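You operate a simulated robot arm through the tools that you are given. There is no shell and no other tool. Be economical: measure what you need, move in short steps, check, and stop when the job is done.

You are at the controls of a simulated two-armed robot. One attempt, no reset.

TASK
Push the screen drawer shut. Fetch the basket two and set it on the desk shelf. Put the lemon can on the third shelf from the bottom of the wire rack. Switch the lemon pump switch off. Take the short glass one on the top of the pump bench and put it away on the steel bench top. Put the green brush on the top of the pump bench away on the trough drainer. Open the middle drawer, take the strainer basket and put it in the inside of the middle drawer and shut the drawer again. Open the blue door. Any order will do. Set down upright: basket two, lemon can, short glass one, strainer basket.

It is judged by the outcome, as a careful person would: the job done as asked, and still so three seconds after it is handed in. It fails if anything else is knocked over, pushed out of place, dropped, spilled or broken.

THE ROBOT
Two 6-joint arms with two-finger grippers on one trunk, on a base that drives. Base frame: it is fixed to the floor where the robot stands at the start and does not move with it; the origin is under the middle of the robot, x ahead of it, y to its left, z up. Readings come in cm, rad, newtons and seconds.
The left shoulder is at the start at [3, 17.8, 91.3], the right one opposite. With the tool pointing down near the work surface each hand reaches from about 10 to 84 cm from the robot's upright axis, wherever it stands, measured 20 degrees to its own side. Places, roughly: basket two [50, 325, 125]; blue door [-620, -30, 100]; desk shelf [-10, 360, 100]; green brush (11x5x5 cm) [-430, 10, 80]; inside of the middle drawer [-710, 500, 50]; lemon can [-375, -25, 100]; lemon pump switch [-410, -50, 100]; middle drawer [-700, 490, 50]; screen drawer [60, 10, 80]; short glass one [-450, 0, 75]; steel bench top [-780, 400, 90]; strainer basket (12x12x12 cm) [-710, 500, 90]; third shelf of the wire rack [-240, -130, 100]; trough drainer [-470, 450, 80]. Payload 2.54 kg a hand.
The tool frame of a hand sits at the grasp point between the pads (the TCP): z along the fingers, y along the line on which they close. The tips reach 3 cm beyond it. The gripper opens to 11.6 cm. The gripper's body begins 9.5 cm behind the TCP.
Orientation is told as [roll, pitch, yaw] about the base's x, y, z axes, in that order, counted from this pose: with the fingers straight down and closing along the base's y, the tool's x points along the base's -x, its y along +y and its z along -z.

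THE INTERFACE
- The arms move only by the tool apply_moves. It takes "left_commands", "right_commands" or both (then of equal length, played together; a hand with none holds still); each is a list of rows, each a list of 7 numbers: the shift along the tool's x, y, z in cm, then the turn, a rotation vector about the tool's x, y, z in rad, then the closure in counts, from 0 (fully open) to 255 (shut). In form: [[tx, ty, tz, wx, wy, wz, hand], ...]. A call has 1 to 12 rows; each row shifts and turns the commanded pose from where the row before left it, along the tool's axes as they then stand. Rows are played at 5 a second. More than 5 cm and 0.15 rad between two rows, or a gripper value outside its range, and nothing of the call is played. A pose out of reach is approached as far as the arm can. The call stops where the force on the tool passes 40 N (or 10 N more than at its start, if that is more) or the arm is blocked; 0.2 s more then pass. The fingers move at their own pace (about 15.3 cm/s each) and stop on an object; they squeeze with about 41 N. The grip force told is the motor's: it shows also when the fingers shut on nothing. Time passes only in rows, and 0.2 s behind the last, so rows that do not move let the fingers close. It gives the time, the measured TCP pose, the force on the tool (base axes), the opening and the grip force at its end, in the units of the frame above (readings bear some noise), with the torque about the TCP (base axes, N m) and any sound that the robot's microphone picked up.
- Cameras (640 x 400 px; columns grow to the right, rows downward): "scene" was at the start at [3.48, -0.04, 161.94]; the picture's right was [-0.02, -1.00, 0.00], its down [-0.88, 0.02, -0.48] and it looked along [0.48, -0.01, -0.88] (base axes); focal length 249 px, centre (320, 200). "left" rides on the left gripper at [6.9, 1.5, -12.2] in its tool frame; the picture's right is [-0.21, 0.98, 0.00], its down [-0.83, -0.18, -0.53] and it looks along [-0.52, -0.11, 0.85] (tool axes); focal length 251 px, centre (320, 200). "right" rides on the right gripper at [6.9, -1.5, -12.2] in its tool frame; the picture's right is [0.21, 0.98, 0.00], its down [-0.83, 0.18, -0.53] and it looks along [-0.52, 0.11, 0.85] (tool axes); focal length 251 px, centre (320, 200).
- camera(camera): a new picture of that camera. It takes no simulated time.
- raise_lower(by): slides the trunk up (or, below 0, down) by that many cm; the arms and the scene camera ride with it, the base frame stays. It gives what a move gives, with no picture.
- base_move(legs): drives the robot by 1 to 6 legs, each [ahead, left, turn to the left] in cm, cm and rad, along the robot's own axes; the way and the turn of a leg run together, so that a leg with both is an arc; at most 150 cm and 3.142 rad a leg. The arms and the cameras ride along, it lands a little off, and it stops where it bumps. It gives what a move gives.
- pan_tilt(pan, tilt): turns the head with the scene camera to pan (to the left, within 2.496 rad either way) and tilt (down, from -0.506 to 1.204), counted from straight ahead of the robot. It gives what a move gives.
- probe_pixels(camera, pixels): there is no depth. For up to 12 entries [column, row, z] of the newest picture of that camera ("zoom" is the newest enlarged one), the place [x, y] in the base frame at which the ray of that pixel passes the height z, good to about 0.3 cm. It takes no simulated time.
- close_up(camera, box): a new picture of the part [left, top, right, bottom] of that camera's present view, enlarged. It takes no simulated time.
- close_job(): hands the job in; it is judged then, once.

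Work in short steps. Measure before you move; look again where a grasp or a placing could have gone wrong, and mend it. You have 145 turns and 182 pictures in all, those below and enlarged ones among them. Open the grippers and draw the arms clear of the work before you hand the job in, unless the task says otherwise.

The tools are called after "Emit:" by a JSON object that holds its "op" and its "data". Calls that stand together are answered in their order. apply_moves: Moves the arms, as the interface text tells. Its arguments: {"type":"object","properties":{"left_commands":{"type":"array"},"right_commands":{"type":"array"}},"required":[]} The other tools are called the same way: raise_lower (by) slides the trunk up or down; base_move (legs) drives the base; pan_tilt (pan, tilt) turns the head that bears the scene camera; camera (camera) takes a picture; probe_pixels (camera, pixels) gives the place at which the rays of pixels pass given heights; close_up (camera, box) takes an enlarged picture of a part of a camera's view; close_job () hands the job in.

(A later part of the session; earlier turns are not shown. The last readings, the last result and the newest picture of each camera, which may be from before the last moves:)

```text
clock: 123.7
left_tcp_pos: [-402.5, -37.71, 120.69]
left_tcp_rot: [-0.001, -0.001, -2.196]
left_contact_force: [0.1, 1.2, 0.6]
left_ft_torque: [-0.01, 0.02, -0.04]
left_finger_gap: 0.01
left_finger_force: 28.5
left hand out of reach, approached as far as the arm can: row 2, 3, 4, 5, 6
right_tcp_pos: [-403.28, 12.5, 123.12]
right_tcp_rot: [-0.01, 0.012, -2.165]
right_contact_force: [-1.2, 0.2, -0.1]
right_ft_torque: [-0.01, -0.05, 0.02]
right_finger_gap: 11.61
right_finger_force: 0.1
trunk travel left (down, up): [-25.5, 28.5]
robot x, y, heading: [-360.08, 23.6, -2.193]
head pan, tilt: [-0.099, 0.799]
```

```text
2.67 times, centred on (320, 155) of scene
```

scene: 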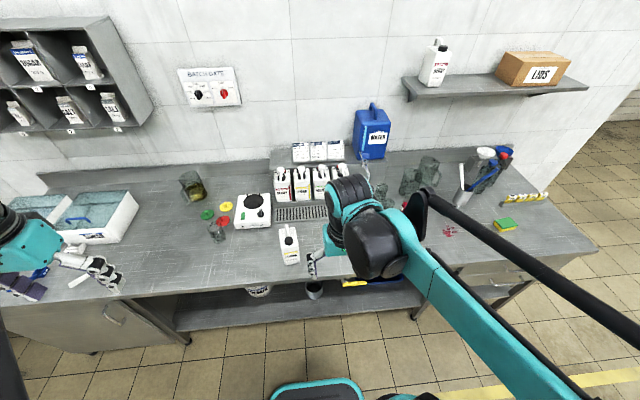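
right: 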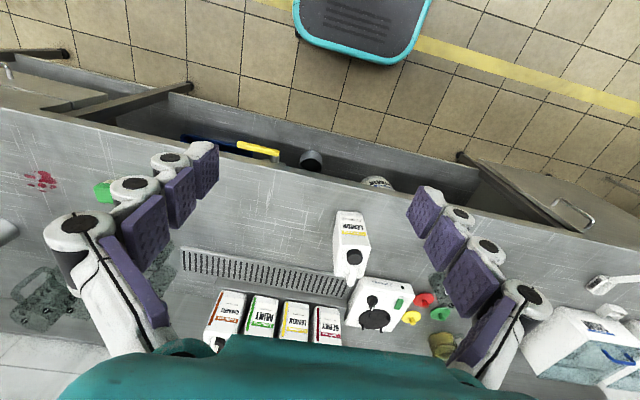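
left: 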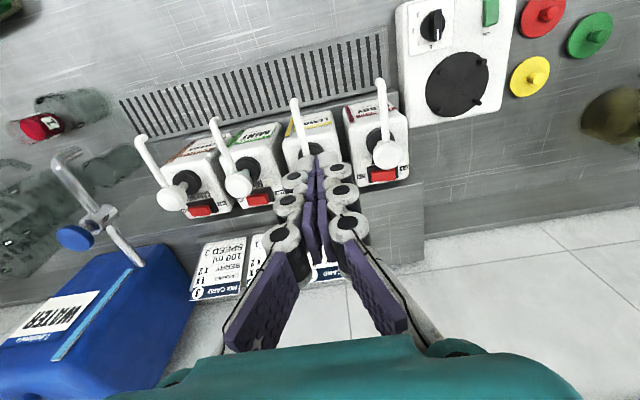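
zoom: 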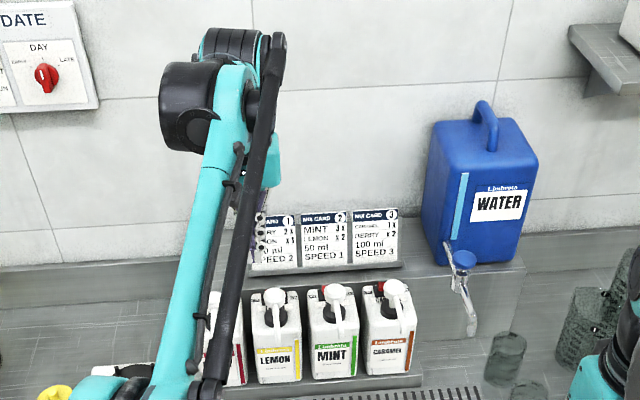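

Upright reach falls about 12 cm short. I retract the left hand, raise the trunk 12, move the base ahead 5 and right 18 so the left shoulder lines up, and use a small forward tilt.

Emit:
{"op": "apply_moves", "data": {"left_commands": [[4, 0, -1, 0, 0, 0, 255], [4, 0, -1, 0, 0, 0, 255], [4, 0, 0, 0, 0, 0, 255], [4, 0, 0, 0, 0, 0, 255]]}}

Emit:
{"op": "raise_lower", "data": {"by": 12}}

Emit:
{"op": "base_move", "data": {"legs": [[0, -18, 0], [5, 0, 0]]}}

Emit:
{"op": "camera", "data": {"camera": "left"}}

```text
clock: 124.7
left_tcp_pos: [-392.98, -24.44, 122.83]
left_tcp_rot: [0.0, -0.001, -2.196]
left_contact_force: [0.3, 0.4, -0.6]
left_ft_torque: [-0.02, 0.0, -0.02]
left_finger_gap: 0.0
left_finger_force: 29.3
right_tcp_pos: [-403.13, 12.64, 123.09]
right_tcp_rot: [-0.009, 0.009, -2.165]
right_contact_force: [0.4, 0.9, -0.2]
right_ft_torque: [0.0, 0.01, -0.03]
right_finger_gap: 11.59
right_finger_force: 0.1
trunk travel left (down, up): [-25.5, 28.5]
robot x, y, heading: [-359.9, 23.73, -2.193]
head pan, tilt: [-0.099, 0.799]
```

```text
clock: 126.2
left_tcp_pos: [-393.09, -24.66, 134.85]
left_tcp_rot: [-0.001, 0.0, -2.195]
left_contact_force: [0.5, -0.6, -0.7]
left_ft_torque: [0.02, -0.01, 0.05]
left_finger_gap: 0.0
left_finger_force: 28.6
right_tcp_pos: [-403.3, 12.56, 135.06]
right_tcp_rot: [-0.009, 0.01, -2.166]
right_contact_force: [0.4, -0.7, 0.5]
right_ft_torque: [0.02, -0.02, -0.03]
right_finger_gap: 11.61
right_finger_force: 0.1
trunk travel left (down, up): [-37.5, 16.5]
robot x, y, heading: [-359.87, 23.49, -2.197]
head pan, tilt: [-0.099, 0.799]
```

```text
clock: 128.2
left_tcp_pos: [-410.31, -18.13, 134.88]
left_tcp_rot: [0.0, -0.002, -2.194]
left_contact_force: [0.1, 0.6, 0.1]
left_ft_torque: [-0.01, 0.01, 0.01]
left_finger_gap: 0.01
left_finger_force: 29.1
right_tcp_pos: [-420.53, 18.98, 135.14]
right_tcp_rot: [-0.009, 0.01, -2.166]
right_contact_force: [0.2, 0.1, -0.7]
right_ft_torque: [0.0, -0.01, -0.02]
right_finger_gap: 11.59
right_finger_force: 0.0
trunk travel left (down, up): [-37.5, 16.5]
robot x, y, heading: [-377.47, 30.51, -2.194]
head pan, tilt: [-0.099, 0.799]
```

```text
113 pictures are left
```

left: 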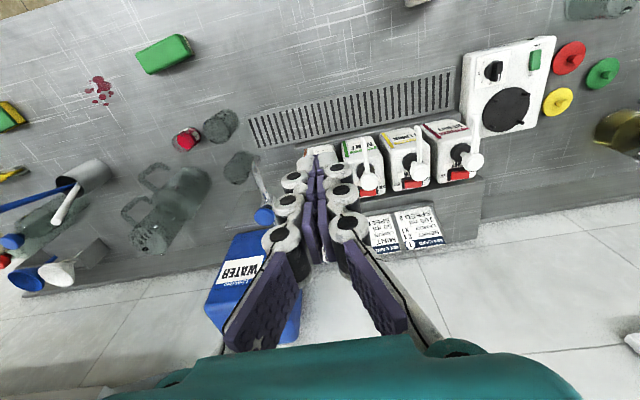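

Now the OFF end is 82.8 ahead and 18.6 left of the robot axis. I tilt the left hand 0.25 rad forward, then move above it to z about 118.

Emit:
{"op": "apply_moves", "data": {"left_commands": [[0, 0, 0, 0, -0.125, 0, 255], [0, 0, 0, 0, -0.125, 0, 255], [-2.3, 2.1, 2.8, 0, 0, 0, 255], [-2.3, 2.1, 2.8, 0, 0, 0, 255], [-2.3, 2.1, 2.8, 0, 0, 0, 255], [-2.3, 2.1, 2.8, 0, 0, 0, 255], [-2.3, 2.1, 2.8, 0, 0, 0, 255], [-2.3, 2.1, 2.8, 0, 0, 0, 255], [-2.3, 2.1, 2.8, 0, 0, 0, 255], [-2.5, 2.0, 2.7, 0, 0, 0, 255]]}}

Emit:
{"op": "camera", "data": {"camera": "left"}}

Emit:
{"op": "close_up", "data": {"camera": "scene", "box": [220, 80, 420, 230]}}

```text
clock: 130.4
left_tcp_pos: [-410.75, -47.26, 117.66]
left_tcp_rot: [0.001, -0.247, -2.196]
left_contact_force: [-0.1, -0.8, -0.4]
left_ft_torque: [0.04, 0.02, 0.01]
left_finger_gap: 0.01
left_finger_force: 28.3
right_tcp_pos: [-420.53, 18.65, 135.06]
right_tcp_rot: [-0.012, 0.013, -2.166]
right_contact_force: [0.5, -0.8, -0.4]
right_ft_torque: [-0.01, -0.06, 0.0]
right_finger_gap: 11.58
right_finger_force: 0.0
trunk travel left (down, up): [-37.5, 16.5]
robot x, y, heading: [-377.11, 29.98, -2.2]
head pan, tilt: [-0.099, 0.799]
```

```text
112 pictures are left
```

left: 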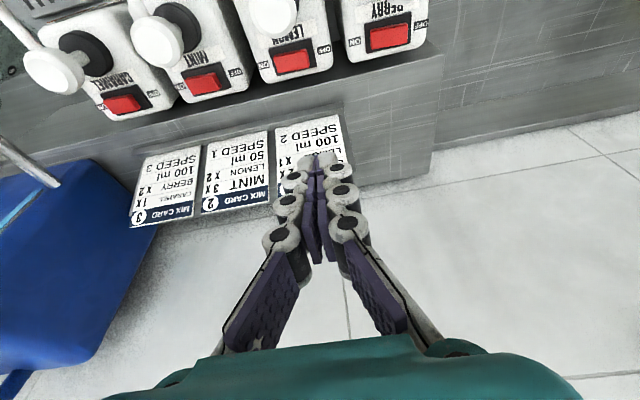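

```text
2.67 times, centred on (320, 155) of scene
```

zoom: 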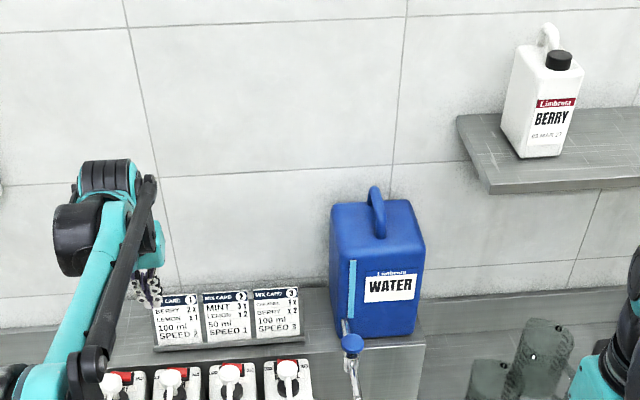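

Now the rockers show clearly: lemon at (293,60). I zoom and probe it.

Emit:
{"op": "close_up", "data": {"camera": "left", "box": [250, 10, 430, 100]}}

Emit:
{"op": "probe_pixels", "data": {"camera": "left", "pixels": [[293, 60, 96], [293, 60, 99], [293, 60, 102], [307, 58, 99], [278, 65, 99]]}}

```text
3.56 times, centred on (340, 55) of left
```

zoom: 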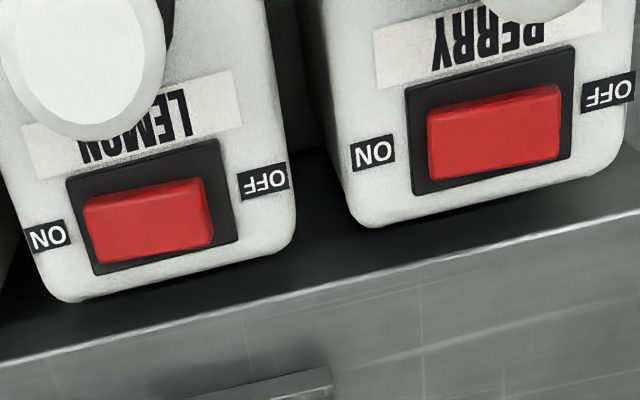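

```text
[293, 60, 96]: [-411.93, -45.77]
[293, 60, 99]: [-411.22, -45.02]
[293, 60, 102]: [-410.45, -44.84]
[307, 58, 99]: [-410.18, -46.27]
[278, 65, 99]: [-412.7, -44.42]
```

I check the pump head's plan position against the finger's path before pressing.

Emit:
{"op": "probe_pixels", "data": {"camera": "left", "pixels": [[272, 15, 104], [272, 15, 107], [276, 35, 105], [276, 35, 107]]}}

```text
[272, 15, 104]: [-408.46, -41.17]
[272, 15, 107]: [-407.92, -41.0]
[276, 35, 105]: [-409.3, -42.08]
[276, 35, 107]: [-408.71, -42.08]
```

The finger clears the head by about 0.7 cm. I set the tip over the OFF end and descend vertically to just above it.

Emit:
{"op": "apply_moves", "data": {"left_commands": [[1.65, -0.3, -0.42, 0, 0, 0, 255], [0.93, 0, 3.63, 0, 0, 0, 255], [0.93, 0, 3.63, 0, 0, 0, 255], [0.93, 0, 3.63, 0, 0, 0, 255], [0.8, 0, 3.1, 0, 0, 0, 255]]}}

Emit:
{"op": "camera", "data": {"camera": "left"}}

```text
clock: 131.6
left_tcp_pos: [-409.74, -45.71, 103.81]
left_tcp_rot: [0.002, -0.256, -2.195]
left_contact_force: [-2.9, -13.2, 20.3]
left_ft_torque: [-0.28, 0.22, 0.05]
left_finger_gap: 0.0
left_finger_force: 28.4
right_tcp_pos: [-420.4, 19.12, 135.31]
right_tcp_rot: [-0.01, 0.009, -2.166]
right_contact_force: [0.7, 0.3, 0.7]
right_ft_torque: [-0.02, 0.03, 0.04]
right_finger_gap: 11.59
right_finger_force: 0.1
trunk travel left (down, up): [-37.5, 16.5]
robot x, y, heading: [-377.27, 29.58, -2.195]
head pan, tilt: [-0.099, 0.799]
```

```text
109 pictures are left
```

left: 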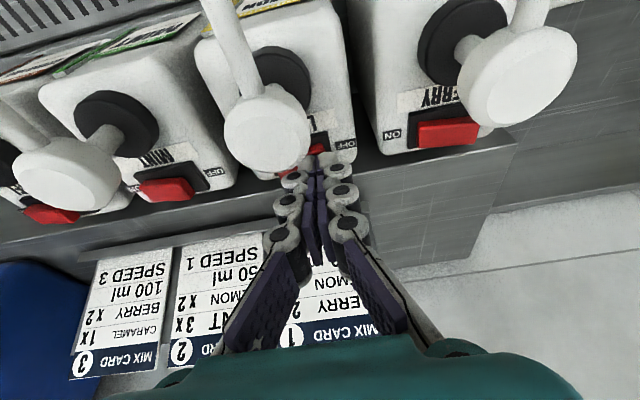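

There is 20 N of contact; the tip is on the OFF end. I zoom to see whether it flipped.

Emit:
{"op": "close_up", "data": {"camera": "left", "box": [260, 110, 380, 190]}}

```text
5.00 times, centred on (320, 150) of left
```

zoom: 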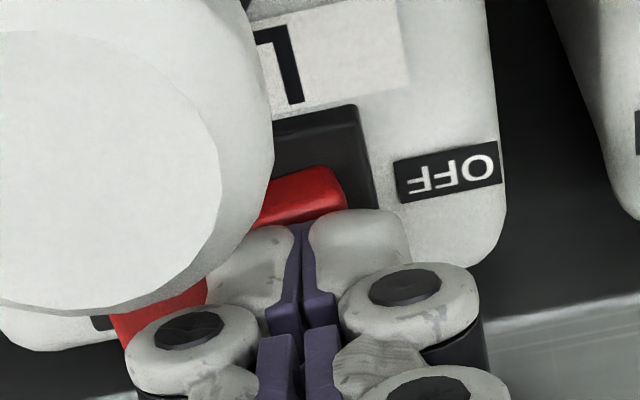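

The tip sits on the red block's OFF half. I press down a little more, then lift to look.

Emit:
{"op": "apply_moves", "data": {"left_commands": [[0.1, 0, 0.4, 0, 0, 0, 255], [0.1, 0, 0.4, 0, 0, 0, 255], [0.1, 0, 0.4, 0, 0, 0, 255]]}}

Emit:
{"op": "apply_moves", "data": {"left_commands": [[-0.93, 0, -3.63, 0, 0, 0, 255], [-0.93, 0, -3.63, 0, 0, 0, 255], [-0.93, 0, -3.63, 0, 0, 0, 255], [-0.93, 0, -3.63, 0, 0, 0, 255]]}}

Emit:
{"op": "close_up", "data": {"camera": "left", "box": [180, 10, 460, 150]}}

```text
clock: 131.9
left_tcp_pos: [-409.64, -45.61, 103.71]
left_tcp_rot: [0.002, -0.257, -2.193]
left_contact_force: [3.7, 2.5, 17.2]
left_ft_torque: [0.19, -0.04, -0.04]
left_finger_gap: 0.0
left_finger_force: 28.7
right_tcp_pos: [-420.61, 19.04, 135.18]
right_tcp_rot: [-0.011, 0.008, -2.166]
right_contact_force: [-0.2, -0.1, -0.2]
right_ft_torque: [0.02, -0.03, 0.0]
right_finger_gap: 11.6
right_finger_force: 0.1
trunk travel left (down, up): [-37.5, 16.5]
robot x, y, heading: [-377.31, 30.13, -2.196]
head pan, tilt: [-0.099, 0.799]
stopped in row 1 (left hand): the force on the tool passed its limit at 46 N (the readings are from after the stop); the commanded pose is now the measured one
```

```text
clock: 132.9
left_tcp_pos: [-409.72, -45.53, 118.58]
left_tcp_rot: [0.0, -0.254, -2.195]
left_contact_force: [-0.3, 0.4, -0.4]
left_ft_torque: [-0.05, 0.01, -0.04]
left_finger_gap: 0.01
left_finger_force: 28.6
right_tcp_pos: [-420.55, 18.9, 135.0]
right_tcp_rot: [-0.01, 0.01, -2.166]
right_contact_force: [0.3, -0.1, 0.3]
right_ft_torque: [-0.03, -0.04, 0.01]
right_finger_gap: 11.6
right_finger_force: 0.1
trunk travel left (down, up): [-37.5, 16.5]
robot x, y, heading: [-377.34, 30.22, -2.194]
head pan, tilt: [-0.099, 0.799]
```

```text
2.29 times, centred on (320, 80) of left
```

zoom: 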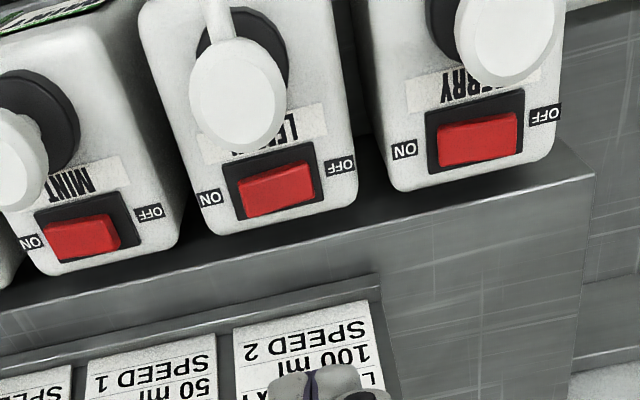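

I zoom further on the lemon and mint rockers to compare tilt.

Emit:
{"op": "close_up", "data": {"camera": "left", "box": [255, 60, 345, 120]}}

Emit:
{"op": "close_up", "data": {"camera": "left", "box": [175, 75, 265, 135]}}

Emit:
{"op": "close_up", "data": {"camera": "left", "box": [340, 40, 430, 100]}}

```text
6.67 times, centred on (300, 90) of left
```

zoom: 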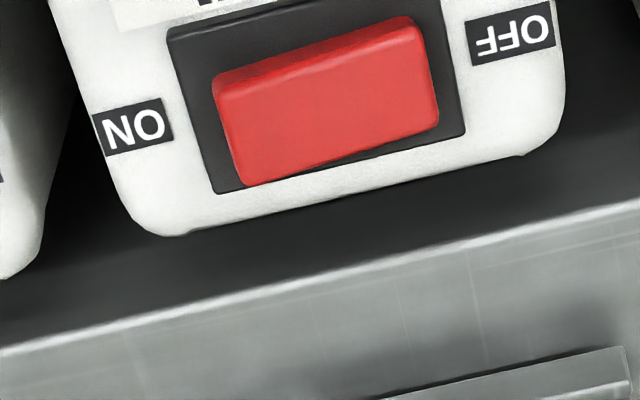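

```text
6.67 times, centred on (220, 105) of left
```

zoom: 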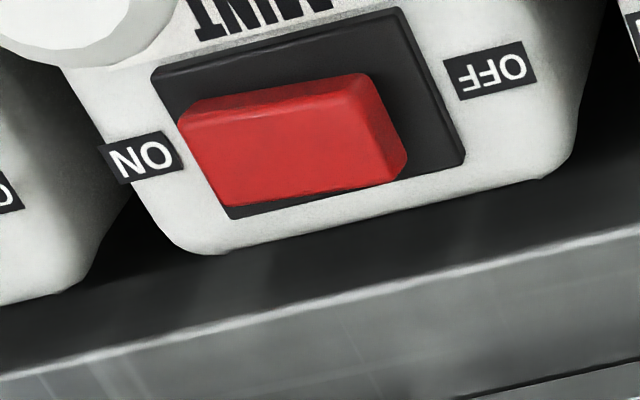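

```text
6.67 times, centred on (385, 70) of left
```

zoom: 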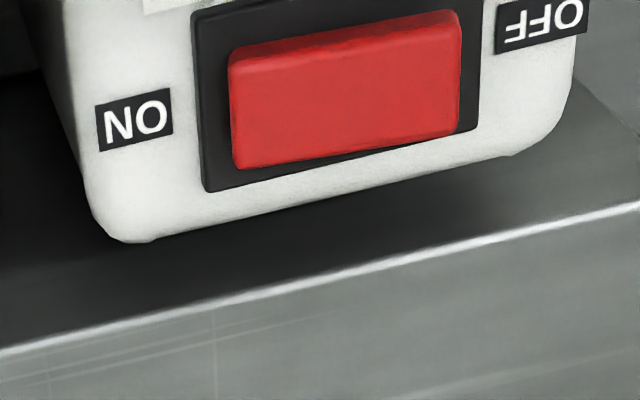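

The lemon rocker's slope has reversed against its plate (ON end raised), so it is off, while mint and berry are unchanged. Now the left hand goes back upright and open, above the lone lemon can.

Emit:
{"op": "apply_moves", "data": {"left_commands": [[4.3, 0, -1.1, 0, 0, 0, 255], [4.3, 0, -1.1, 0, 0, 0, 255], [4.3, 0, -1.1, 0, 0.125, 0, 255], [4, 1, 0, 0, 0.125, 0, 0], [4.5, 1, 0, 0, 0, 0, 0], [4.5, 1, 0, 0, 0, 0, 0], [4.5, 1, 0, 0, 0, 0, 0], [4, 1.7, 0, 0, 0, 0, 0], [1.5, 0, 0, 0, 0, 0, 0]]}}

Emit:
{"op": "camera", "data": {"camera": "left"}}

Emit:
{"op": "camera", "data": {"camera": "scene"}}

```text
clock: 134.9
left_tcp_pos: [-384.02, -19.4, 117.77]
left_tcp_rot: [0.002, -0.003, -2.194]
left_contact_force: [-1.3, 0.1, 0.4]
left_ft_torque: [0.01, -0.03, -0.01]
left_finger_gap: 11.61
left_finger_force: 0.1
right_tcp_pos: [-420.74, 18.81, 135.08]
right_tcp_rot: [-0.012, 0.009, -2.166]
right_contact_force: [0.7, 0.7, -0.1]
right_ft_torque: [0.01, -0.03, 0.0]
right_finger_gap: 11.62
right_finger_force: 0.1
trunk travel left (down, up): [-37.5, 16.5]
robot x, y, heading: [-377.02, 29.85, -2.197]
head pan, tilt: [-0.099, 0.799]
```

```text
103 pictures are left
```

left: 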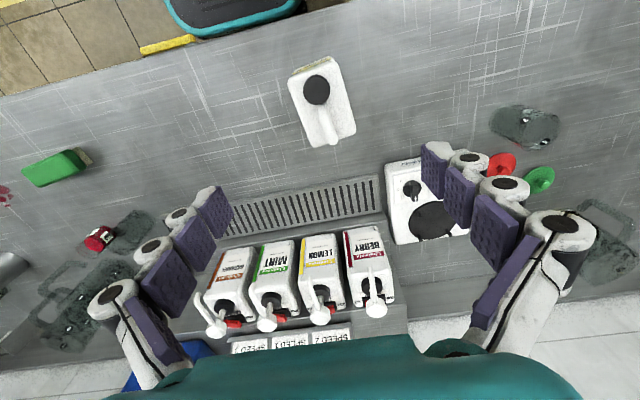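

```text
102 pictures are left
```

scene: 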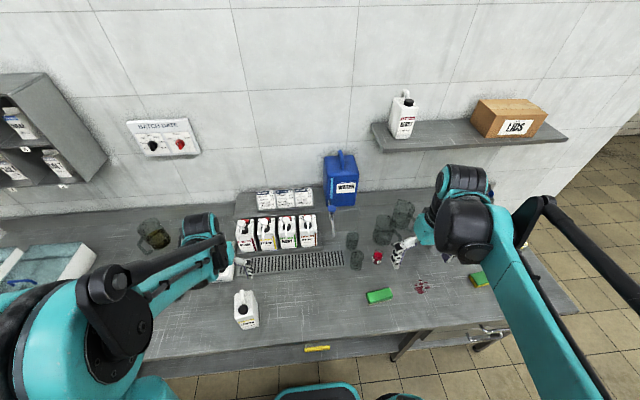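

I locate the can precisely: cap at left view (317,89) and scene (241,309).

Emit:
{"op": "close_up", "data": {"camera": "left", "box": [270, 40, 370, 160]}}

Emit:
{"op": "close_up", "data": {"camera": "scene", "box": [200, 270, 290, 340]}}

Emit:
{"op": "probe_pixels", "data": {"camera": "left", "pixels": [[317, 89, 93], [317, 89, 95], [317, 89, 97], [293, 95, 93], [350, 87, 93], [332, 142, 97], [332, 142, 93], [312, 66, 93]]}}

Emit:
{"op": "probe_pixels", "data": {"camera": "scene", "pixels": [[241, 309, 93], [241, 309, 95], [241, 309, 97], [240, 293, 97]]}}

```text
3.33 times, centred on (320, 100) of left
```

zoom: 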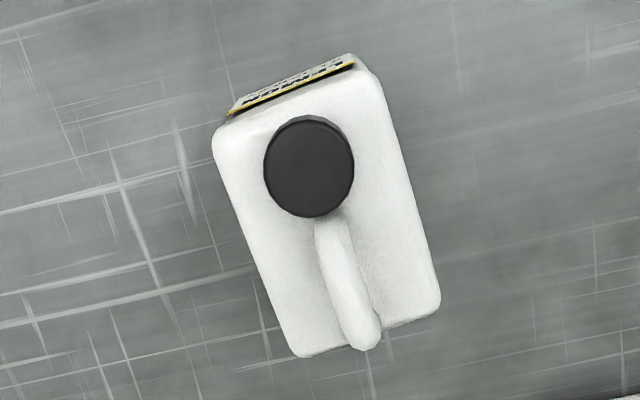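

```text
5.71 times, centred on (245, 305) of scene
```

zoom: 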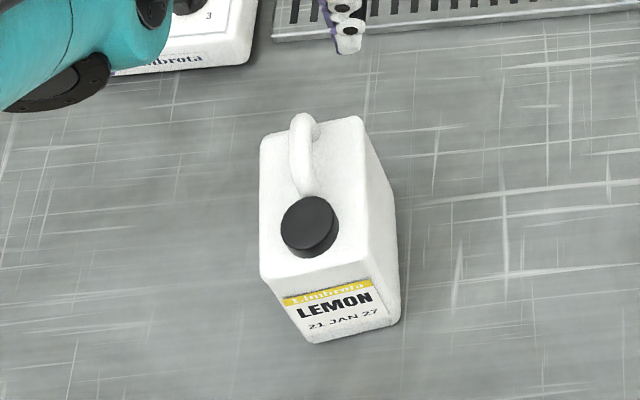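

```text
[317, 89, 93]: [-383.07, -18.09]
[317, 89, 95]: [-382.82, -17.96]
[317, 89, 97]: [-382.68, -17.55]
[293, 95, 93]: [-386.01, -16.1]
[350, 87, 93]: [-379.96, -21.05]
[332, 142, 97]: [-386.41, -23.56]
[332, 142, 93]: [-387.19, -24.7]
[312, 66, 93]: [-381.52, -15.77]
```

```text
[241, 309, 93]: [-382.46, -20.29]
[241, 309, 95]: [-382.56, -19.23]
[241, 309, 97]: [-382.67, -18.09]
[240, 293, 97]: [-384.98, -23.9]
```

The can's body centre is about (-384.4,-20.2), long axis fore-aft, about 6 cm wide. I centre the hand and descend to TCP z 90.5.

Emit:
{"op": "apply_moves", "data": {"left_commands": [[-0.9, 0, 2, 0, 0, 0, 0], [0, 0, 5, 0, 0, 0, 0], [0, 0, 5, 0, 0, 0, 0], [0, 0, 5, 0, 0, 0, 0], [0, 0, 4, 0, 0, 0, 0], [0, 0, 3, 0, 0, 0, 0], [0, 0, 3, 0, 0, 0, 0]]}}

Emit:
{"op": "camera", "data": {"camera": "left"}}

```text
clock: 136.5
left_tcp_pos: [-387.1, -24.99, 94.69]
left_tcp_rot: [0.002, -0.001, -2.194]
left_contact_force: [-0.2, -0.5, 0.0]
left_ft_torque: [-0.01, -0.01, 0.0]
left_finger_gap: 11.58
left_finger_force: 0.0
left hand out of reach, approached as far as the arm can: row 4, 5, 6, 7
right_tcp_pos: [-420.78, 18.82, 135.21]
right_tcp_rot: [-0.011, 0.012, -2.166]
right_contact_force: [0.4, -0.3, 1.2]
right_ft_torque: [0.0, 0.03, 0.02]
right_finger_gap: 11.6
right_finger_force: 0.1
trunk travel left (down, up): [-37.5, 16.5]
robot x, y, heading: [-377.19, 29.91, -2.193]
head pan, tilt: [-0.099, 0.799]
```

```text
99 pictures are left
```

left: 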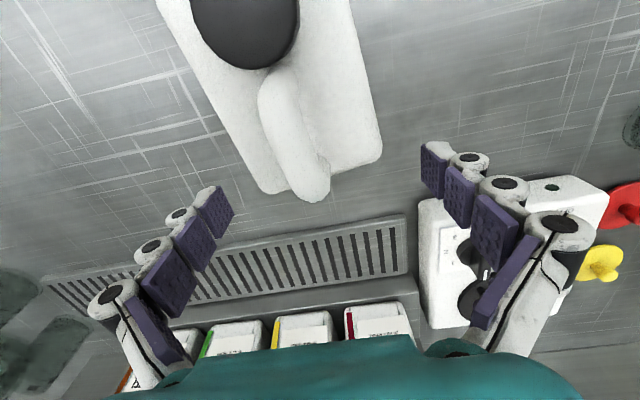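

The trunk is too high for this low, near pose. I lift the hand, lower the trunk 20 and move the base back 10.

Emit:
{"op": "apply_moves", "data": {"left_commands": [[0, 0, -5, 0, 0, 0, 0], [0, 0, -5, 0, 0, 0, 0], [0, 0, -5, 0, 0, 0, 0], [0, 0, -5, 0, 0, 0, 0]]}}

Emit:
{"op": "base_move", "data": {"legs": [[-10, 0, 0]]}}

Emit:
{"op": "raise_lower", "data": {"by": -20}}

Emit:
{"op": "camera", "data": {"camera": "left"}}

```text
clock: 137.5
left_tcp_pos: [-386.93, -24.71, 114.86]
left_tcp_rot: [0.002, -0.006, -2.193]
left_contact_force: [0.5, -0.2, -0.1]
left_ft_torque: [-0.03, 0.05, -0.01]
left_finger_gap: 11.61
left_finger_force: 0.0
right_tcp_pos: [-420.7, 19.07, 135.2]
right_tcp_rot: [-0.01, 0.012, -2.166]
right_contact_force: [0.1, 0.5, -0.7]
right_ft_torque: [-0.03, 0.02, 0.01]
right_finger_gap: 11.6
right_finger_force: 0.0
trunk travel left (down, up): [-37.5, 16.5]
robot x, y, heading: [-377.48, 30.03, -2.192]
head pan, tilt: [-0.099, 0.799]
```

```text
clock: 138.7
left_tcp_pos: [-381.31, -16.78, 114.82]
left_tcp_rot: [0.0, -0.005, -2.193]
left_contact_force: [-0.4, -0.6, 0.6]
left_ft_torque: [0.0, 0.02, -0.02]
left_finger_gap: 11.61
left_finger_force: 0.1
right_tcp_pos: [-414.98, 26.88, 135.17]
right_tcp_rot: [-0.01, 0.012, -2.167]
right_contact_force: [-0.3, 0.1, -0.4]
right_ft_torque: [-0.01, 0.02, -0.03]
right_finger_gap: 11.59
right_finger_force: 0.1
trunk travel left (down, up): [-37.5, 16.5]
robot x, y, heading: [-371.26, 37.87, -2.198]
head pan, tilt: [-0.099, 0.799]
```

```text
clock: 140.8
left_tcp_pos: [-381.37, -16.81, 94.74]
left_tcp_rot: [0.0, -0.003, -2.193]
left_contact_force: [-0.2, 0.1, 0.4]
left_ft_torque: [0.02, 0.0, -0.03]
left_finger_gap: 11.61
left_finger_force: 0.0
right_tcp_pos: [-414.86, 26.82, 114.98]
right_tcp_rot: [-0.009, 0.01, -2.165]
right_contact_force: [-0.4, -0.3, -0.4]
right_ft_torque: [0.0, 0.02, 0.01]
right_finger_gap: 11.6
right_finger_force: 0.1
trunk travel left (down, up): [-17.5, 36.5]
robot x, y, heading: [-371.75, 38.2, -2.195]
head pan, tilt: [-0.099, 0.799]
```

```text
98 pictures are left
```

left: 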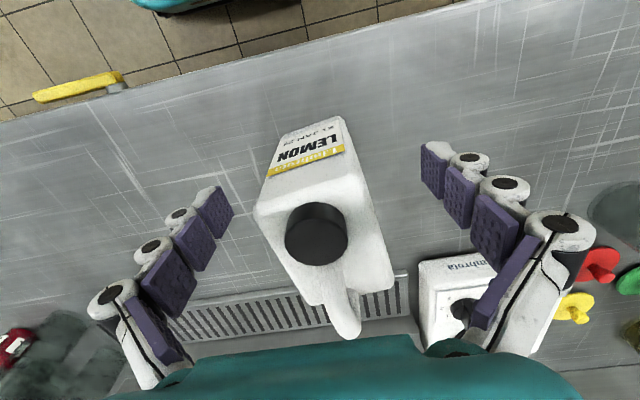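

The can lies centred between the fingers. I go forward 4.5, down 4.2, close and lift.

Emit:
{"op": "apply_moves", "data": {"left_commands": [[-2.3, -0.2, 0, 0, 0, 0, 0], [-2.2, -0.2, 0, 0, 0, 0, 0], [0, 0, 2.2, 0, 0, 0, 0], [0, 0, 2, 0, 0, 0, 0], [0, 0, 0, 0, 0, 0, 255], [0, 0, 0, 0, 0, 0, 255], [0, 0, 0, 0, 0, 0, 255], [0, 0, -3, 0, 0, 0, 255]]}}

Emit:
{"op": "camera", "data": {"camera": "left"}}

```text
clock: 142.6
left_tcp_pos: [-384.26, -20.12, 93.42]
left_tcp_rot: [-0.001, -0.004, -2.193]
left_contact_force: [0.2, 1.0, -7.8]
left_ft_torque: [-0.02, -0.01, -0.01]
left_finger_gap: 7.21
left_finger_force: 40.9
right_tcp_pos: [-414.88, 26.95, 115.16]
right_tcp_rot: [-0.011, 0.011, -2.166]
right_contact_force: [-0.2, -0.6, 0.1]
right_ft_torque: [-0.07, 0.02, 0.02]
right_finger_gap: 11.59
right_finger_force: 0.0
trunk travel left (down, up): [-17.5, 36.5]
robot x, y, heading: [-371.42, 37.97, -2.193]
head pan, tilt: [-0.099, 0.799]
```

```text
97 pictures are left
```

left: 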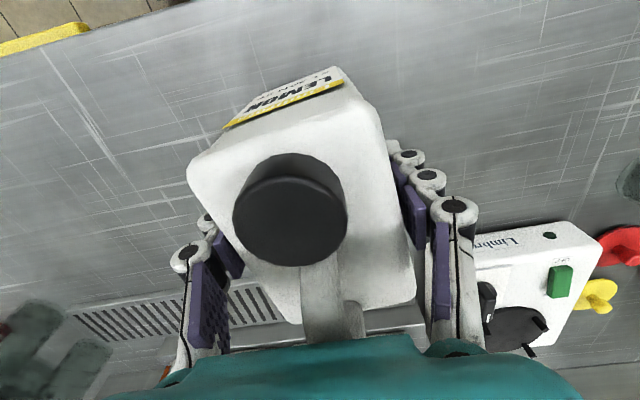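

The can is held (gap 7.2, about 8 N). I lift it, back off 35, and drive left 150 toward the wire rack.

Emit:
{"op": "apply_moves", "data": {"left_commands": [[0, 0, -5, 0, 0, 0, 255], [0, 0, -5, 0, 0, 0, 255], [0, 0, -5, 0, 0, 0, 255], [0, 0, -5, 0, 0, 0, 255], [4, 0, -2, 0, 0, 0, 255], [4, 0, 0, 0, 0, 0, 255]]}}

Emit:
{"op": "base_move", "data": {"legs": [[-35, 0, 0], [0, 150, 0]]}}

Emit:
{"op": "pan_tilt", "data": {"pan": 0.5, "tilt": 0.5}}

Emit:
{"op": "camera", "data": {"camera": "scene"}}

```text
clock: 144.0
left_tcp_pos: [-379.53, -13.49, 115.56]
left_tcp_rot: [0.002, -0.005, -2.194]
left_contact_force: [0.6, -0.3, -8.1]
left_ft_torque: [-0.01, 0.0, 0.02]
left_finger_gap: 7.23
left_finger_force: 41.4
right_tcp_pos: [-414.87, 26.83, 115.23]
right_tcp_rot: [-0.011, 0.012, -2.166]
right_contact_force: [-0.2, -0.1, 0.3]
right_ft_torque: [-0.01, 0.0, 0.0]
right_finger_gap: 11.61
right_finger_force: 0.0
trunk travel left (down, up): [-17.5, 36.5]
robot x, y, heading: [-371.54, 37.92, -2.2]
head pan, tilt: [-0.099, 0.799]
```

```text
clock: 153.4
left_tcp_pos: [-235.74, -72.1, 115.45]
left_tcp_rot: [0.001, -0.002, -2.183]
left_contact_force: [1.0, -0.1, -8.9]
left_ft_torque: [0.0, -0.02, -0.02]
left_finger_gap: 7.12
left_finger_force: 40.7
right_tcp_pos: [-271.49, -32.03, 115.11]
right_tcp_rot: [-0.011, 0.011, -2.156]
right_contact_force: [0.8, -0.4, 0.0]
right_ft_torque: [0.04, 0.0, -0.01]
right_finger_gap: 11.59
right_finger_force: 0.1
trunk travel left (down, up): [-17.5, 36.5]
robot x, y, heading: [-227.85, -20.52, -2.183]
head pan, tilt: [-0.099, 0.799]
```

```text
clock: 154.4
left_tcp_pos: [-235.72, -72.27, 115.42]
left_tcp_rot: [0.003, -0.003, -2.184]
left_contact_force: [0.1, -0.6, -8.6]
left_ft_torque: [-0.02, -0.01, -0.01]
left_finger_gap: 7.12
left_finger_force: 41.2
right_tcp_pos: [-271.43, -32.09, 115.17]
right_tcp_rot: [-0.01, 0.01, -2.157]
right_contact_force: [-0.5, 1.1, -0.5]
right_ft_torque: [-0.03, 0.03, 0.01]
right_finger_gap: 11.6
right_finger_force: 0.1
trunk travel left (down, up): [-17.5, 36.5]
robot x, y, heading: [-228.5, -20.42, -2.185]
head pan, tilt: [0.499, 0.499]
```

```text
96 pictures are left
```

scene: 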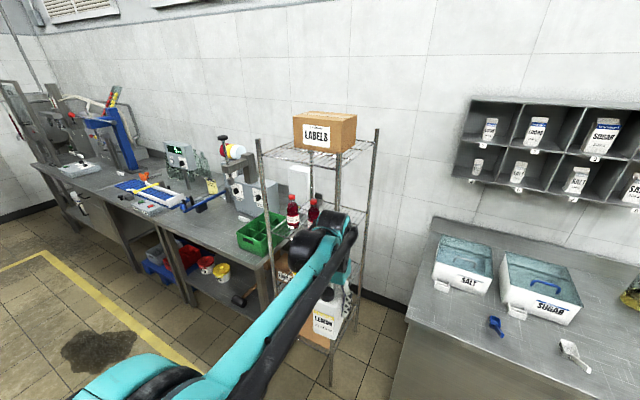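

The rack is around (320,220). My arm hides part of it, so I zoom in.

Emit:
{"op": "close_up", "data": {"camera": "scene", "box": [230, 90, 400, 390]}}

Emit:
{"op": "camera", "data": {"camera": "left"}}

```text
1.33 times, centred on (315, 240) of scene
```

zoom: 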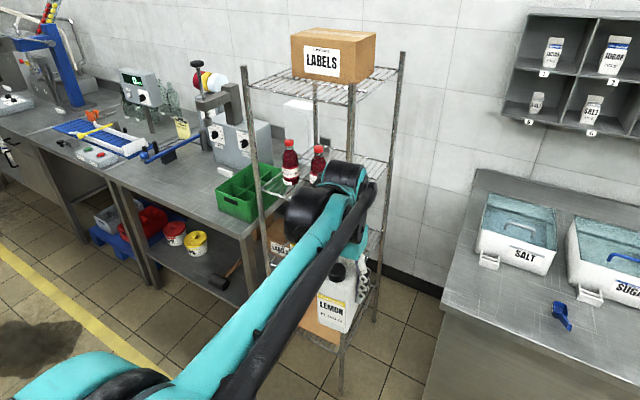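

```text
94 pictures are left
```

left: 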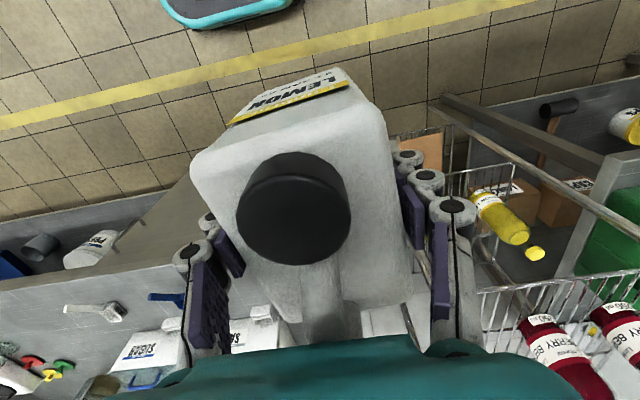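

I drive left 52 to stand square before the rack for a clear view.

Emit:
{"op": "base_move", "data": {"legs": [[-10, 0, 0], [0, 52, 0]]}}

Emit:
{"op": "pan_tilt", "data": {"pan": 0, "tilt": 0.45}}

Emit:
{"op": "camera", "data": {"camera": "scene"}}

```text
clock: 158.2
left_tcp_pos: [-187.67, -93.77, 115.4]
left_tcp_rot: [0.0, -0.003, -2.185]
left_contact_force: [0.2, -0.3, -8.2]
left_ft_torque: [0.06, 0.03, 0.0]
left_finger_gap: 7.08
left_finger_force: 40.8
right_tcp_pos: [-223.36, -53.8, 115.09]
right_tcp_rot: [-0.012, 0.01, -2.158]
right_contact_force: [0.6, -0.7, -0.2]
right_ft_torque: [0.02, 0.01, 0.0]
right_finger_gap: 11.61
right_finger_force: 0.1
trunk travel left (down, up): [-17.5, 36.5]
robot x, y, heading: [-180.03, -42.11, -2.187]
head pan, tilt: [0.499, 0.499]
```

```text
clock: 159.1
left_tcp_pos: [-187.78, -93.83, 115.49]
left_tcp_rot: [0.001, -0.001, -2.185]
left_contact_force: [0.3, 0.0, -8.7]
left_ft_torque: [-0.03, 0.03, -0.02]
left_finger_gap: 7.08
left_finger_force: 41.1
right_tcp_pos: [-223.36, -53.68, 115.02]
right_tcp_rot: [-0.011, 0.01, -2.157]
right_contact_force: [-0.2, -0.2, 0.4]
right_ft_torque: [-0.02, 0.04, 0.02]
right_finger_gap: 11.59
right_finger_force: 0.0
trunk travel left (down, up): [-17.5, 36.5]
robot x, y, heading: [-180.13, -42.13, -2.187]
head pan, tilt: [0.0, 0.45]
```

```text
93 pictures are left
```

scene: 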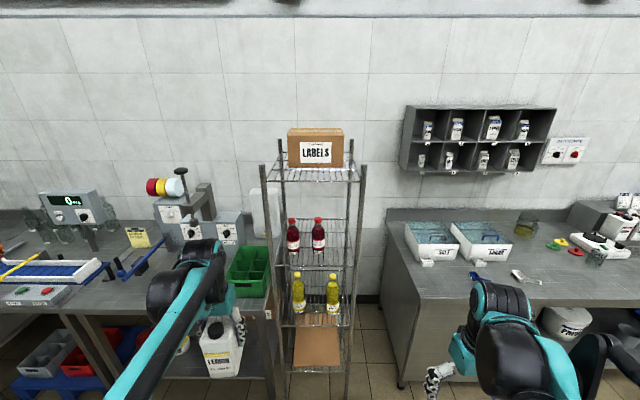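

A clear view of the rack: top with LABELS, berry bottles on the third, yellow bottles on the second. I zoom and probe.

Emit:
{"op": "close_up", "data": {"camera": "scene", "box": [240, 110, 400, 390]}}

Emit:
{"op": "probe_pixels", "data": {"camera": "scene", "pixels": [[285, 398, 0], [345, 395, 0], [284, 325, 60], [350, 325, 60], [280, 266, 95], [352, 268, 95], [272, 181, 145], [360, 181, 145], [288, 250, 100], [322, 250, 100]]}}

```text
1.43 times, centred on (320, 250) of scene
```

zoom: 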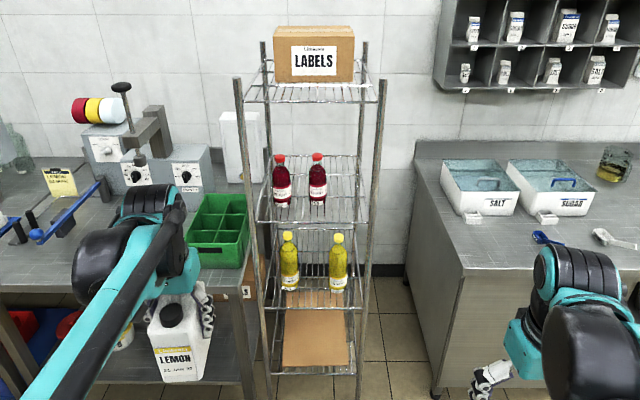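

```text
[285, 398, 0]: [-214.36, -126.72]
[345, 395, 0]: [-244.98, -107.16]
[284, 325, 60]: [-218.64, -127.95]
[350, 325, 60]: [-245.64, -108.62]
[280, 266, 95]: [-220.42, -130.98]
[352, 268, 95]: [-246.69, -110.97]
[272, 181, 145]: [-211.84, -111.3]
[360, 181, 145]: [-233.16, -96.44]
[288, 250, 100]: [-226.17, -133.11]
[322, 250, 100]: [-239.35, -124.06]
```

Third shelf is at z about 93 and the top shelf at about 133, so a hand pointing straight down won't fit beneath. I'll set the can on a free stretch of the pump bench and regrasp it with the hand tilted forward. I drive back there.

Emit:
{"op": "base_move", "data": {"legs": [[0, -146, 0], [28, 0, 0]]}}

Emit:
{"op": "pan_tilt", "data": {"pan": 0, "tilt": 0.85}}

Emit:
{"op": "camera", "data": {"camera": "scene"}}

Emit:
{"op": "camera", "data": {"camera": "left"}}

```text
clock: 167.9
left_tcp_pos: [-322.93, -33.1, 115.44]
left_tcp_rot: [0.002, -0.004, -2.18]
left_contact_force: [0.4, -0.4, -9.1]
left_ft_torque: [0.02, -0.03, 0.0]
left_finger_gap: 7.0
left_finger_force: 41.0
right_tcp_pos: [-358.89, 6.8, 115.04]
right_tcp_rot: [-0.009, 0.011, -2.15]
right_contact_force: [0.4, -0.8, -0.1]
right_ft_torque: [0.04, -0.01, 0.0]
right_finger_gap: 11.59
right_finger_force: 0.0
trunk travel left (down, up): [-17.5, 36.5]
robot x, y, heading: [-315.67, 19.13, -2.183]
head pan, tilt: [0.0, 0.45]
```

```text
clock: 168.8
left_tcp_pos: [-322.92, -33.09, 115.37]
left_tcp_rot: [0.002, -0.004, -2.178]
left_contact_force: [0.1, 0.5, -8.6]
left_ft_torque: [0.01, 0.01, 0.03]
left_finger_gap: 7.02
left_finger_force: 41.3
right_tcp_pos: [-358.91, 6.89, 115.02]
right_tcp_rot: [-0.011, 0.01, -2.149]
right_contact_force: [-0.8, -1.1, 0.6]
right_ft_torque: [-0.03, 0.03, 0.0]
right_finger_gap: 11.58
right_finger_force: 0.0
trunk travel left (down, up): [-17.5, 36.5]
robot x, y, heading: [-315.94, 18.69, -2.18]
head pan, tilt: [0.0, 0.85]
```

```text
91 pictures are left
```

scene: 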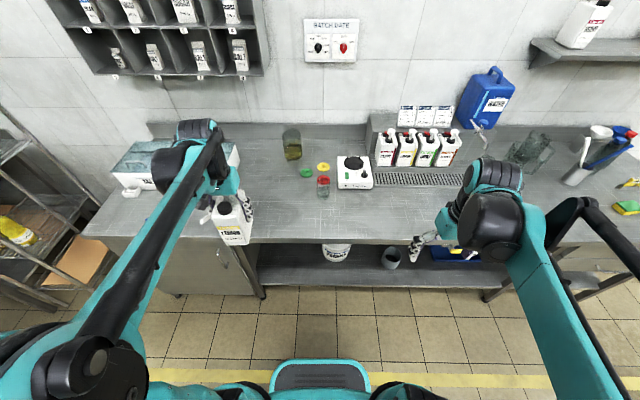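

```text
90 pictures are left
```

left: 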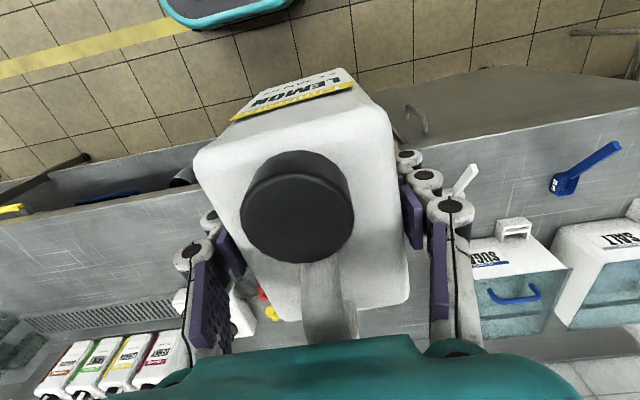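

Free bench space lies around column 275, rows 215–240. I probe the edge and the intended spot.

Emit:
{"op": "probe_pixels", "data": {"camera": "scene", "pixels": [[275, 243, 81], [400, 243, 81], [275, 225, 81], [323, 195, 81], [250, 242, 81]]}}

```text
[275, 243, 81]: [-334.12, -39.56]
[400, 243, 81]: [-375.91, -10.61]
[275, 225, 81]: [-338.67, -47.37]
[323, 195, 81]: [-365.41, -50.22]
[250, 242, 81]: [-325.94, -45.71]
```

I move the can over (-338.7,-46.1), 8 cm inside the edge, and lower it.

Emit:
{"op": "apply_moves", "data": {"left_commands": [[-4, -1.1, 0, 0, 0, 0, 255], [-4, -1.1, 0, 0, 0, 0, 255], [-4, -1.1, 0, 0, 0, 0, 255], [-4, -1.1, 0, 0, 0, 0, 255], [-3.7, -1.1, 0, 0, 0, 0, 255], [0, 0, 5, 0, 0, 0, 255], [0, 0, 5, 0, 0, 0, 255], [0, 0, 5, 0, 0, 0, 255], [0, 0, 5, 0, 0, 0, 255], [0, 0, 3, 0, 0, 0, 255]]}}

Emit:
{"op": "apply_moves", "data": {"left_commands": [[0, 0, 0.7, 0, 0, 0, 255], [0, 0, 0.7, 0, 0, 0, 255], [0, 0, 0.7, 0, 0, 0, 255]]}}

Emit:
{"op": "camera", "data": {"camera": "scene"}}

```text
clock: 171.0
left_tcp_pos: [-338.74, -46.07, 92.51]
left_tcp_rot: [0.002, -0.004, -2.178]
left_contact_force: [0.5, 0.4, -8.5]
left_ft_torque: [-0.02, 0.01, -0.03]
left_finger_gap: 6.96
left_finger_force: 41.2
right_tcp_pos: [-358.86, 6.81, 115.12]
right_tcp_rot: [-0.011, 0.013, -2.15]
right_contact_force: [-0.6, 0.5, 0.2]
right_ft_torque: [0.0, 0.01, 0.01]
right_finger_gap: 11.61
right_finger_force: 0.0
trunk travel left (down, up): [-17.5, 36.5]
robot x, y, heading: [-315.68, 18.41, -2.179]
head pan, tilt: [0.0, 0.85]
```

```text
clock: 171.8
left_tcp_pos: [-338.59, -46.24, 90.74]
left_tcp_rot: [0.001, -0.006, -2.178]
left_contact_force: [-1.5, -5.3, 25.2]
left_ft_torque: [-0.46, 0.46, 0.23]
left_finger_gap: 7.0
left_finger_force: 41.2
right_tcp_pos: [-358.82, 7.07, 115.11]
right_tcp_rot: [-0.009, 0.01, -2.151]
right_contact_force: [-1.0, -1.0, -0.6]
right_ft_torque: [0.04, 0.01, 0.0]
right_finger_gap: 11.61
right_finger_force: 0.1
trunk travel left (down, up): [-17.5, 36.5]
robot x, y, heading: [-315.91, 18.72, -2.178]
head pan, tilt: [0.0, 0.85]
```

```text
89 pictures are left
```

scene: 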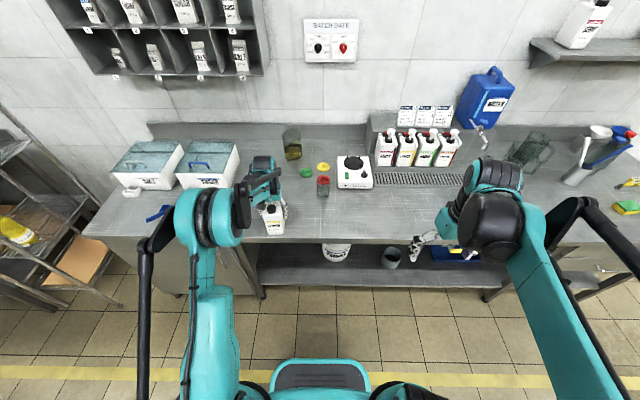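

The can stands on the bench (25 N touch-down). I release, rise, draw back and pitch the hand 1.2 rad forward.

Emit:
{"op": "apply_moves", "data": {"left_commands": [[0, 0, -0.3, 0, 0, 0, 150], [0, 0, 0, 0, 0, 0, 0], [0, 0, 0, 0, 0, 0, 0], [0, 0, -5, 0, 0, 0, 0], [0, 0, -5, 0, 0, 0, 0], [0, 0, -5, 0, 0, 0, 0], [4, 0, -2, 0, 0, 0, 0], [5, 0, 0, 0, 0, 0, 0], [5, 0, 0, 0, 0, 0, 0], [5, 0, 0, 0, 0, 0, 0], [5, 0, 0, 0, 0, 0, 0]]}}

Emit:
{"op": "apply_moves", "data": {"left_commands": [[0, 0, 0, 0, -0.15, 0, 0], [0, 0, 0, 0, -0.15, 0, 0], [0, 0, 0, 0, -0.15, 0, 0], [0, 0, 0, 0, -0.15, 0, 0], [0, 0, 0, 0, -0.15, 0, 0], [0, 0, 0, 0, -0.15, 0, 0], [0, 0, 0, 0, -0.15, 0, 0], [0, 0, 0, 0, -0.15, 0, 0]]}}

Emit:
{"op": "camera", "data": {"camera": "left"}}

Emit:
{"op": "camera", "data": {"camera": "scene"}}

```text
clock: 174.2
left_tcp_pos: [-324.87, -26.16, 107.73]
left_tcp_rot: [0.001, -0.006, -2.18]
left_contact_force: [-0.4, 0.8, 0.0]
left_ft_torque: [-0.05, 0.02, -0.01]
left_finger_gap: 11.62
left_finger_force: 0.0
right_tcp_pos: [-358.62, 7.06, 115.07]
right_tcp_rot: [-0.011, 0.008, -2.15]
right_contact_force: [0.7, 0.7, 0.2]
right_ft_torque: [-0.03, 0.06, 0.02]
right_finger_gap: 11.6
right_finger_force: 0.1
trunk travel left (down, up): [-17.5, 36.5]
robot x, y, heading: [-315.44, 19.24, -2.183]
head pan, tilt: [0.0, 0.85]
```

```text
clock: 176.2
left_tcp_pos: [-326.39, -28.25, 108.41]
left_tcp_rot: [0.003, -1.207, -2.18]
left_contact_force: [0.1, 0.5, 0.8]
left_ft_torque: [0.0, -0.02, 0.01]
left_finger_gap: 11.61
left_finger_force: 0.1
right_tcp_pos: [-358.76, 7.01, 115.17]
right_tcp_rot: [-0.011, 0.01, -2.15]
right_contact_force: [1.6, 0.5, 0.5]
right_ft_torque: [-0.06, 0.09, 0.01]
right_finger_gap: 11.57
right_finger_force: 0.1
trunk travel left (down, up): [-17.5, 36.5]
robot x, y, heading: [-315.77, 19.02, -2.179]
head pan, tilt: [0.0, 0.85]
stopped in row 8 (left hand): the arm was blocked; the commanded pose is now the measured one
```

```text
88 pictures are left
```

left: 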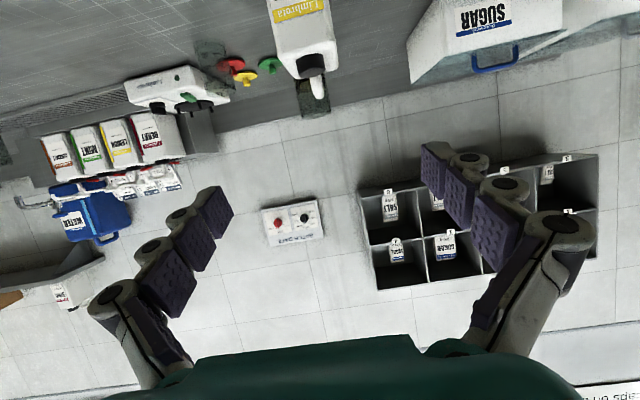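

```text
87 pictures are left
```

scene: 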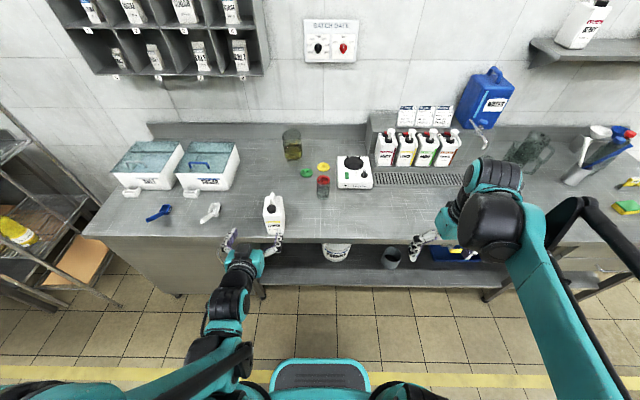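

The pitch is 1.207 now. I back the base 20 cm to unfold the arm, then lower the hand to z 88.5 and bring it forward to just short of the can.

Emit:
{"op": "base_move", "data": {"legs": [[-20, 0, 0]]}}

Emit:
{"op": "apply_moves", "data": {"left_commands": [[1.27, 0, 3.69, 0, 0, 0, 0], [1.27, 0, 3.69, 0, 0, 0, 0], [1.27, 0, 3.69, 0, 0, 0, 0], [1.27, 0, 3.69, 0, 0, 0, 0], [1.27, 0, 3.69, 0, 0, 0, 0], [1.27, 0, 3.69, 0, 0, 0, 0], [1.27, 0, 3.69, 0, 0, 0, 0], [1.27, 0, 3.69, 0, 0, 0, 0]]}}

Emit:
{"op": "camera", "data": {"camera": "left"}}

Emit:
{"op": "close_up", "data": {"camera": "scene", "box": [180, 140, 360, 290]}}

```text
clock: 177.8
left_tcp_pos: [-314.88, -12.14, 108.28]
left_tcp_rot: [0.004, -1.206, -2.179]
left_contact_force: [-0.3, -0.1, 0.5]
left_ft_torque: [0.04, 0.03, 0.03]
left_finger_gap: 11.59
left_finger_force: 0.1
right_tcp_pos: [-347.44, 23.26, 115.11]
right_tcp_rot: [-0.011, 0.009, -2.147]
right_contact_force: [-0.2, -0.8, 0.0]
right_ft_torque: [-0.05, 0.05, -0.02]
right_finger_gap: 11.61
right_finger_force: 0.0
trunk travel left (down, up): [-17.5, 36.5]
robot x, y, heading: [-304.15, 35.06, -2.184]
head pan, tilt: [0.0, 0.85]
```

```text
clock: 179.6
left_tcp_pos: [-329.92, -33.66, 94.88]
left_tcp_rot: [0.001, -1.206, -2.18]
left_contact_force: [0.6, -0.8, 0.0]
left_ft_torque: [-0.04, -0.04, -0.02]
left_finger_gap: 11.58
left_finger_force: 0.0
left hand out of reach, approached as far as the arm can: row 1, 2, 3, 4, 5, 6
right_tcp_pos: [-347.47, 23.1, 115.08]
right_tcp_rot: [-0.01, 0.011, -2.149]
right_contact_force: [-0.6, -0.7, -0.3]
right_ft_torque: [0.02, 0.0, -0.03]
right_finger_gap: 11.59
right_finger_force: 0.0
trunk travel left (down, up): [-17.5, 36.5]
robot x, y, heading: [-304.35, 35.2, -2.178]
head pan, tilt: [0.0, 0.85]
```

```text
86 pictures are left
```

left: 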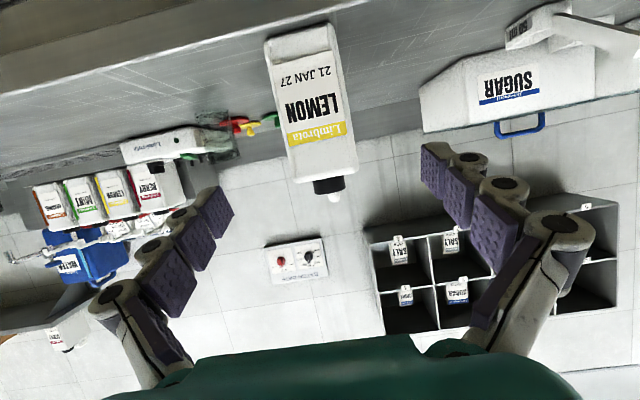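

```text
2.67 times, centred on (270, 215) of scene
```

zoom: 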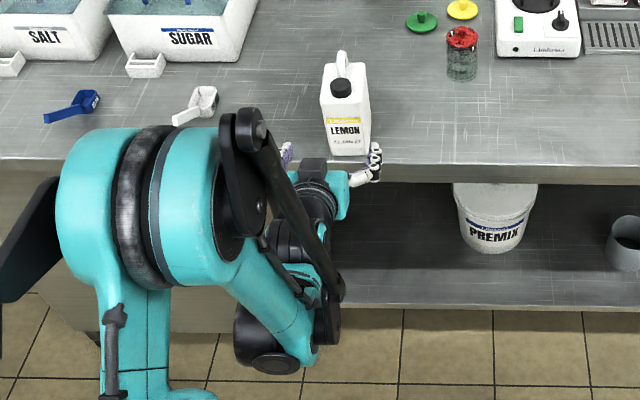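

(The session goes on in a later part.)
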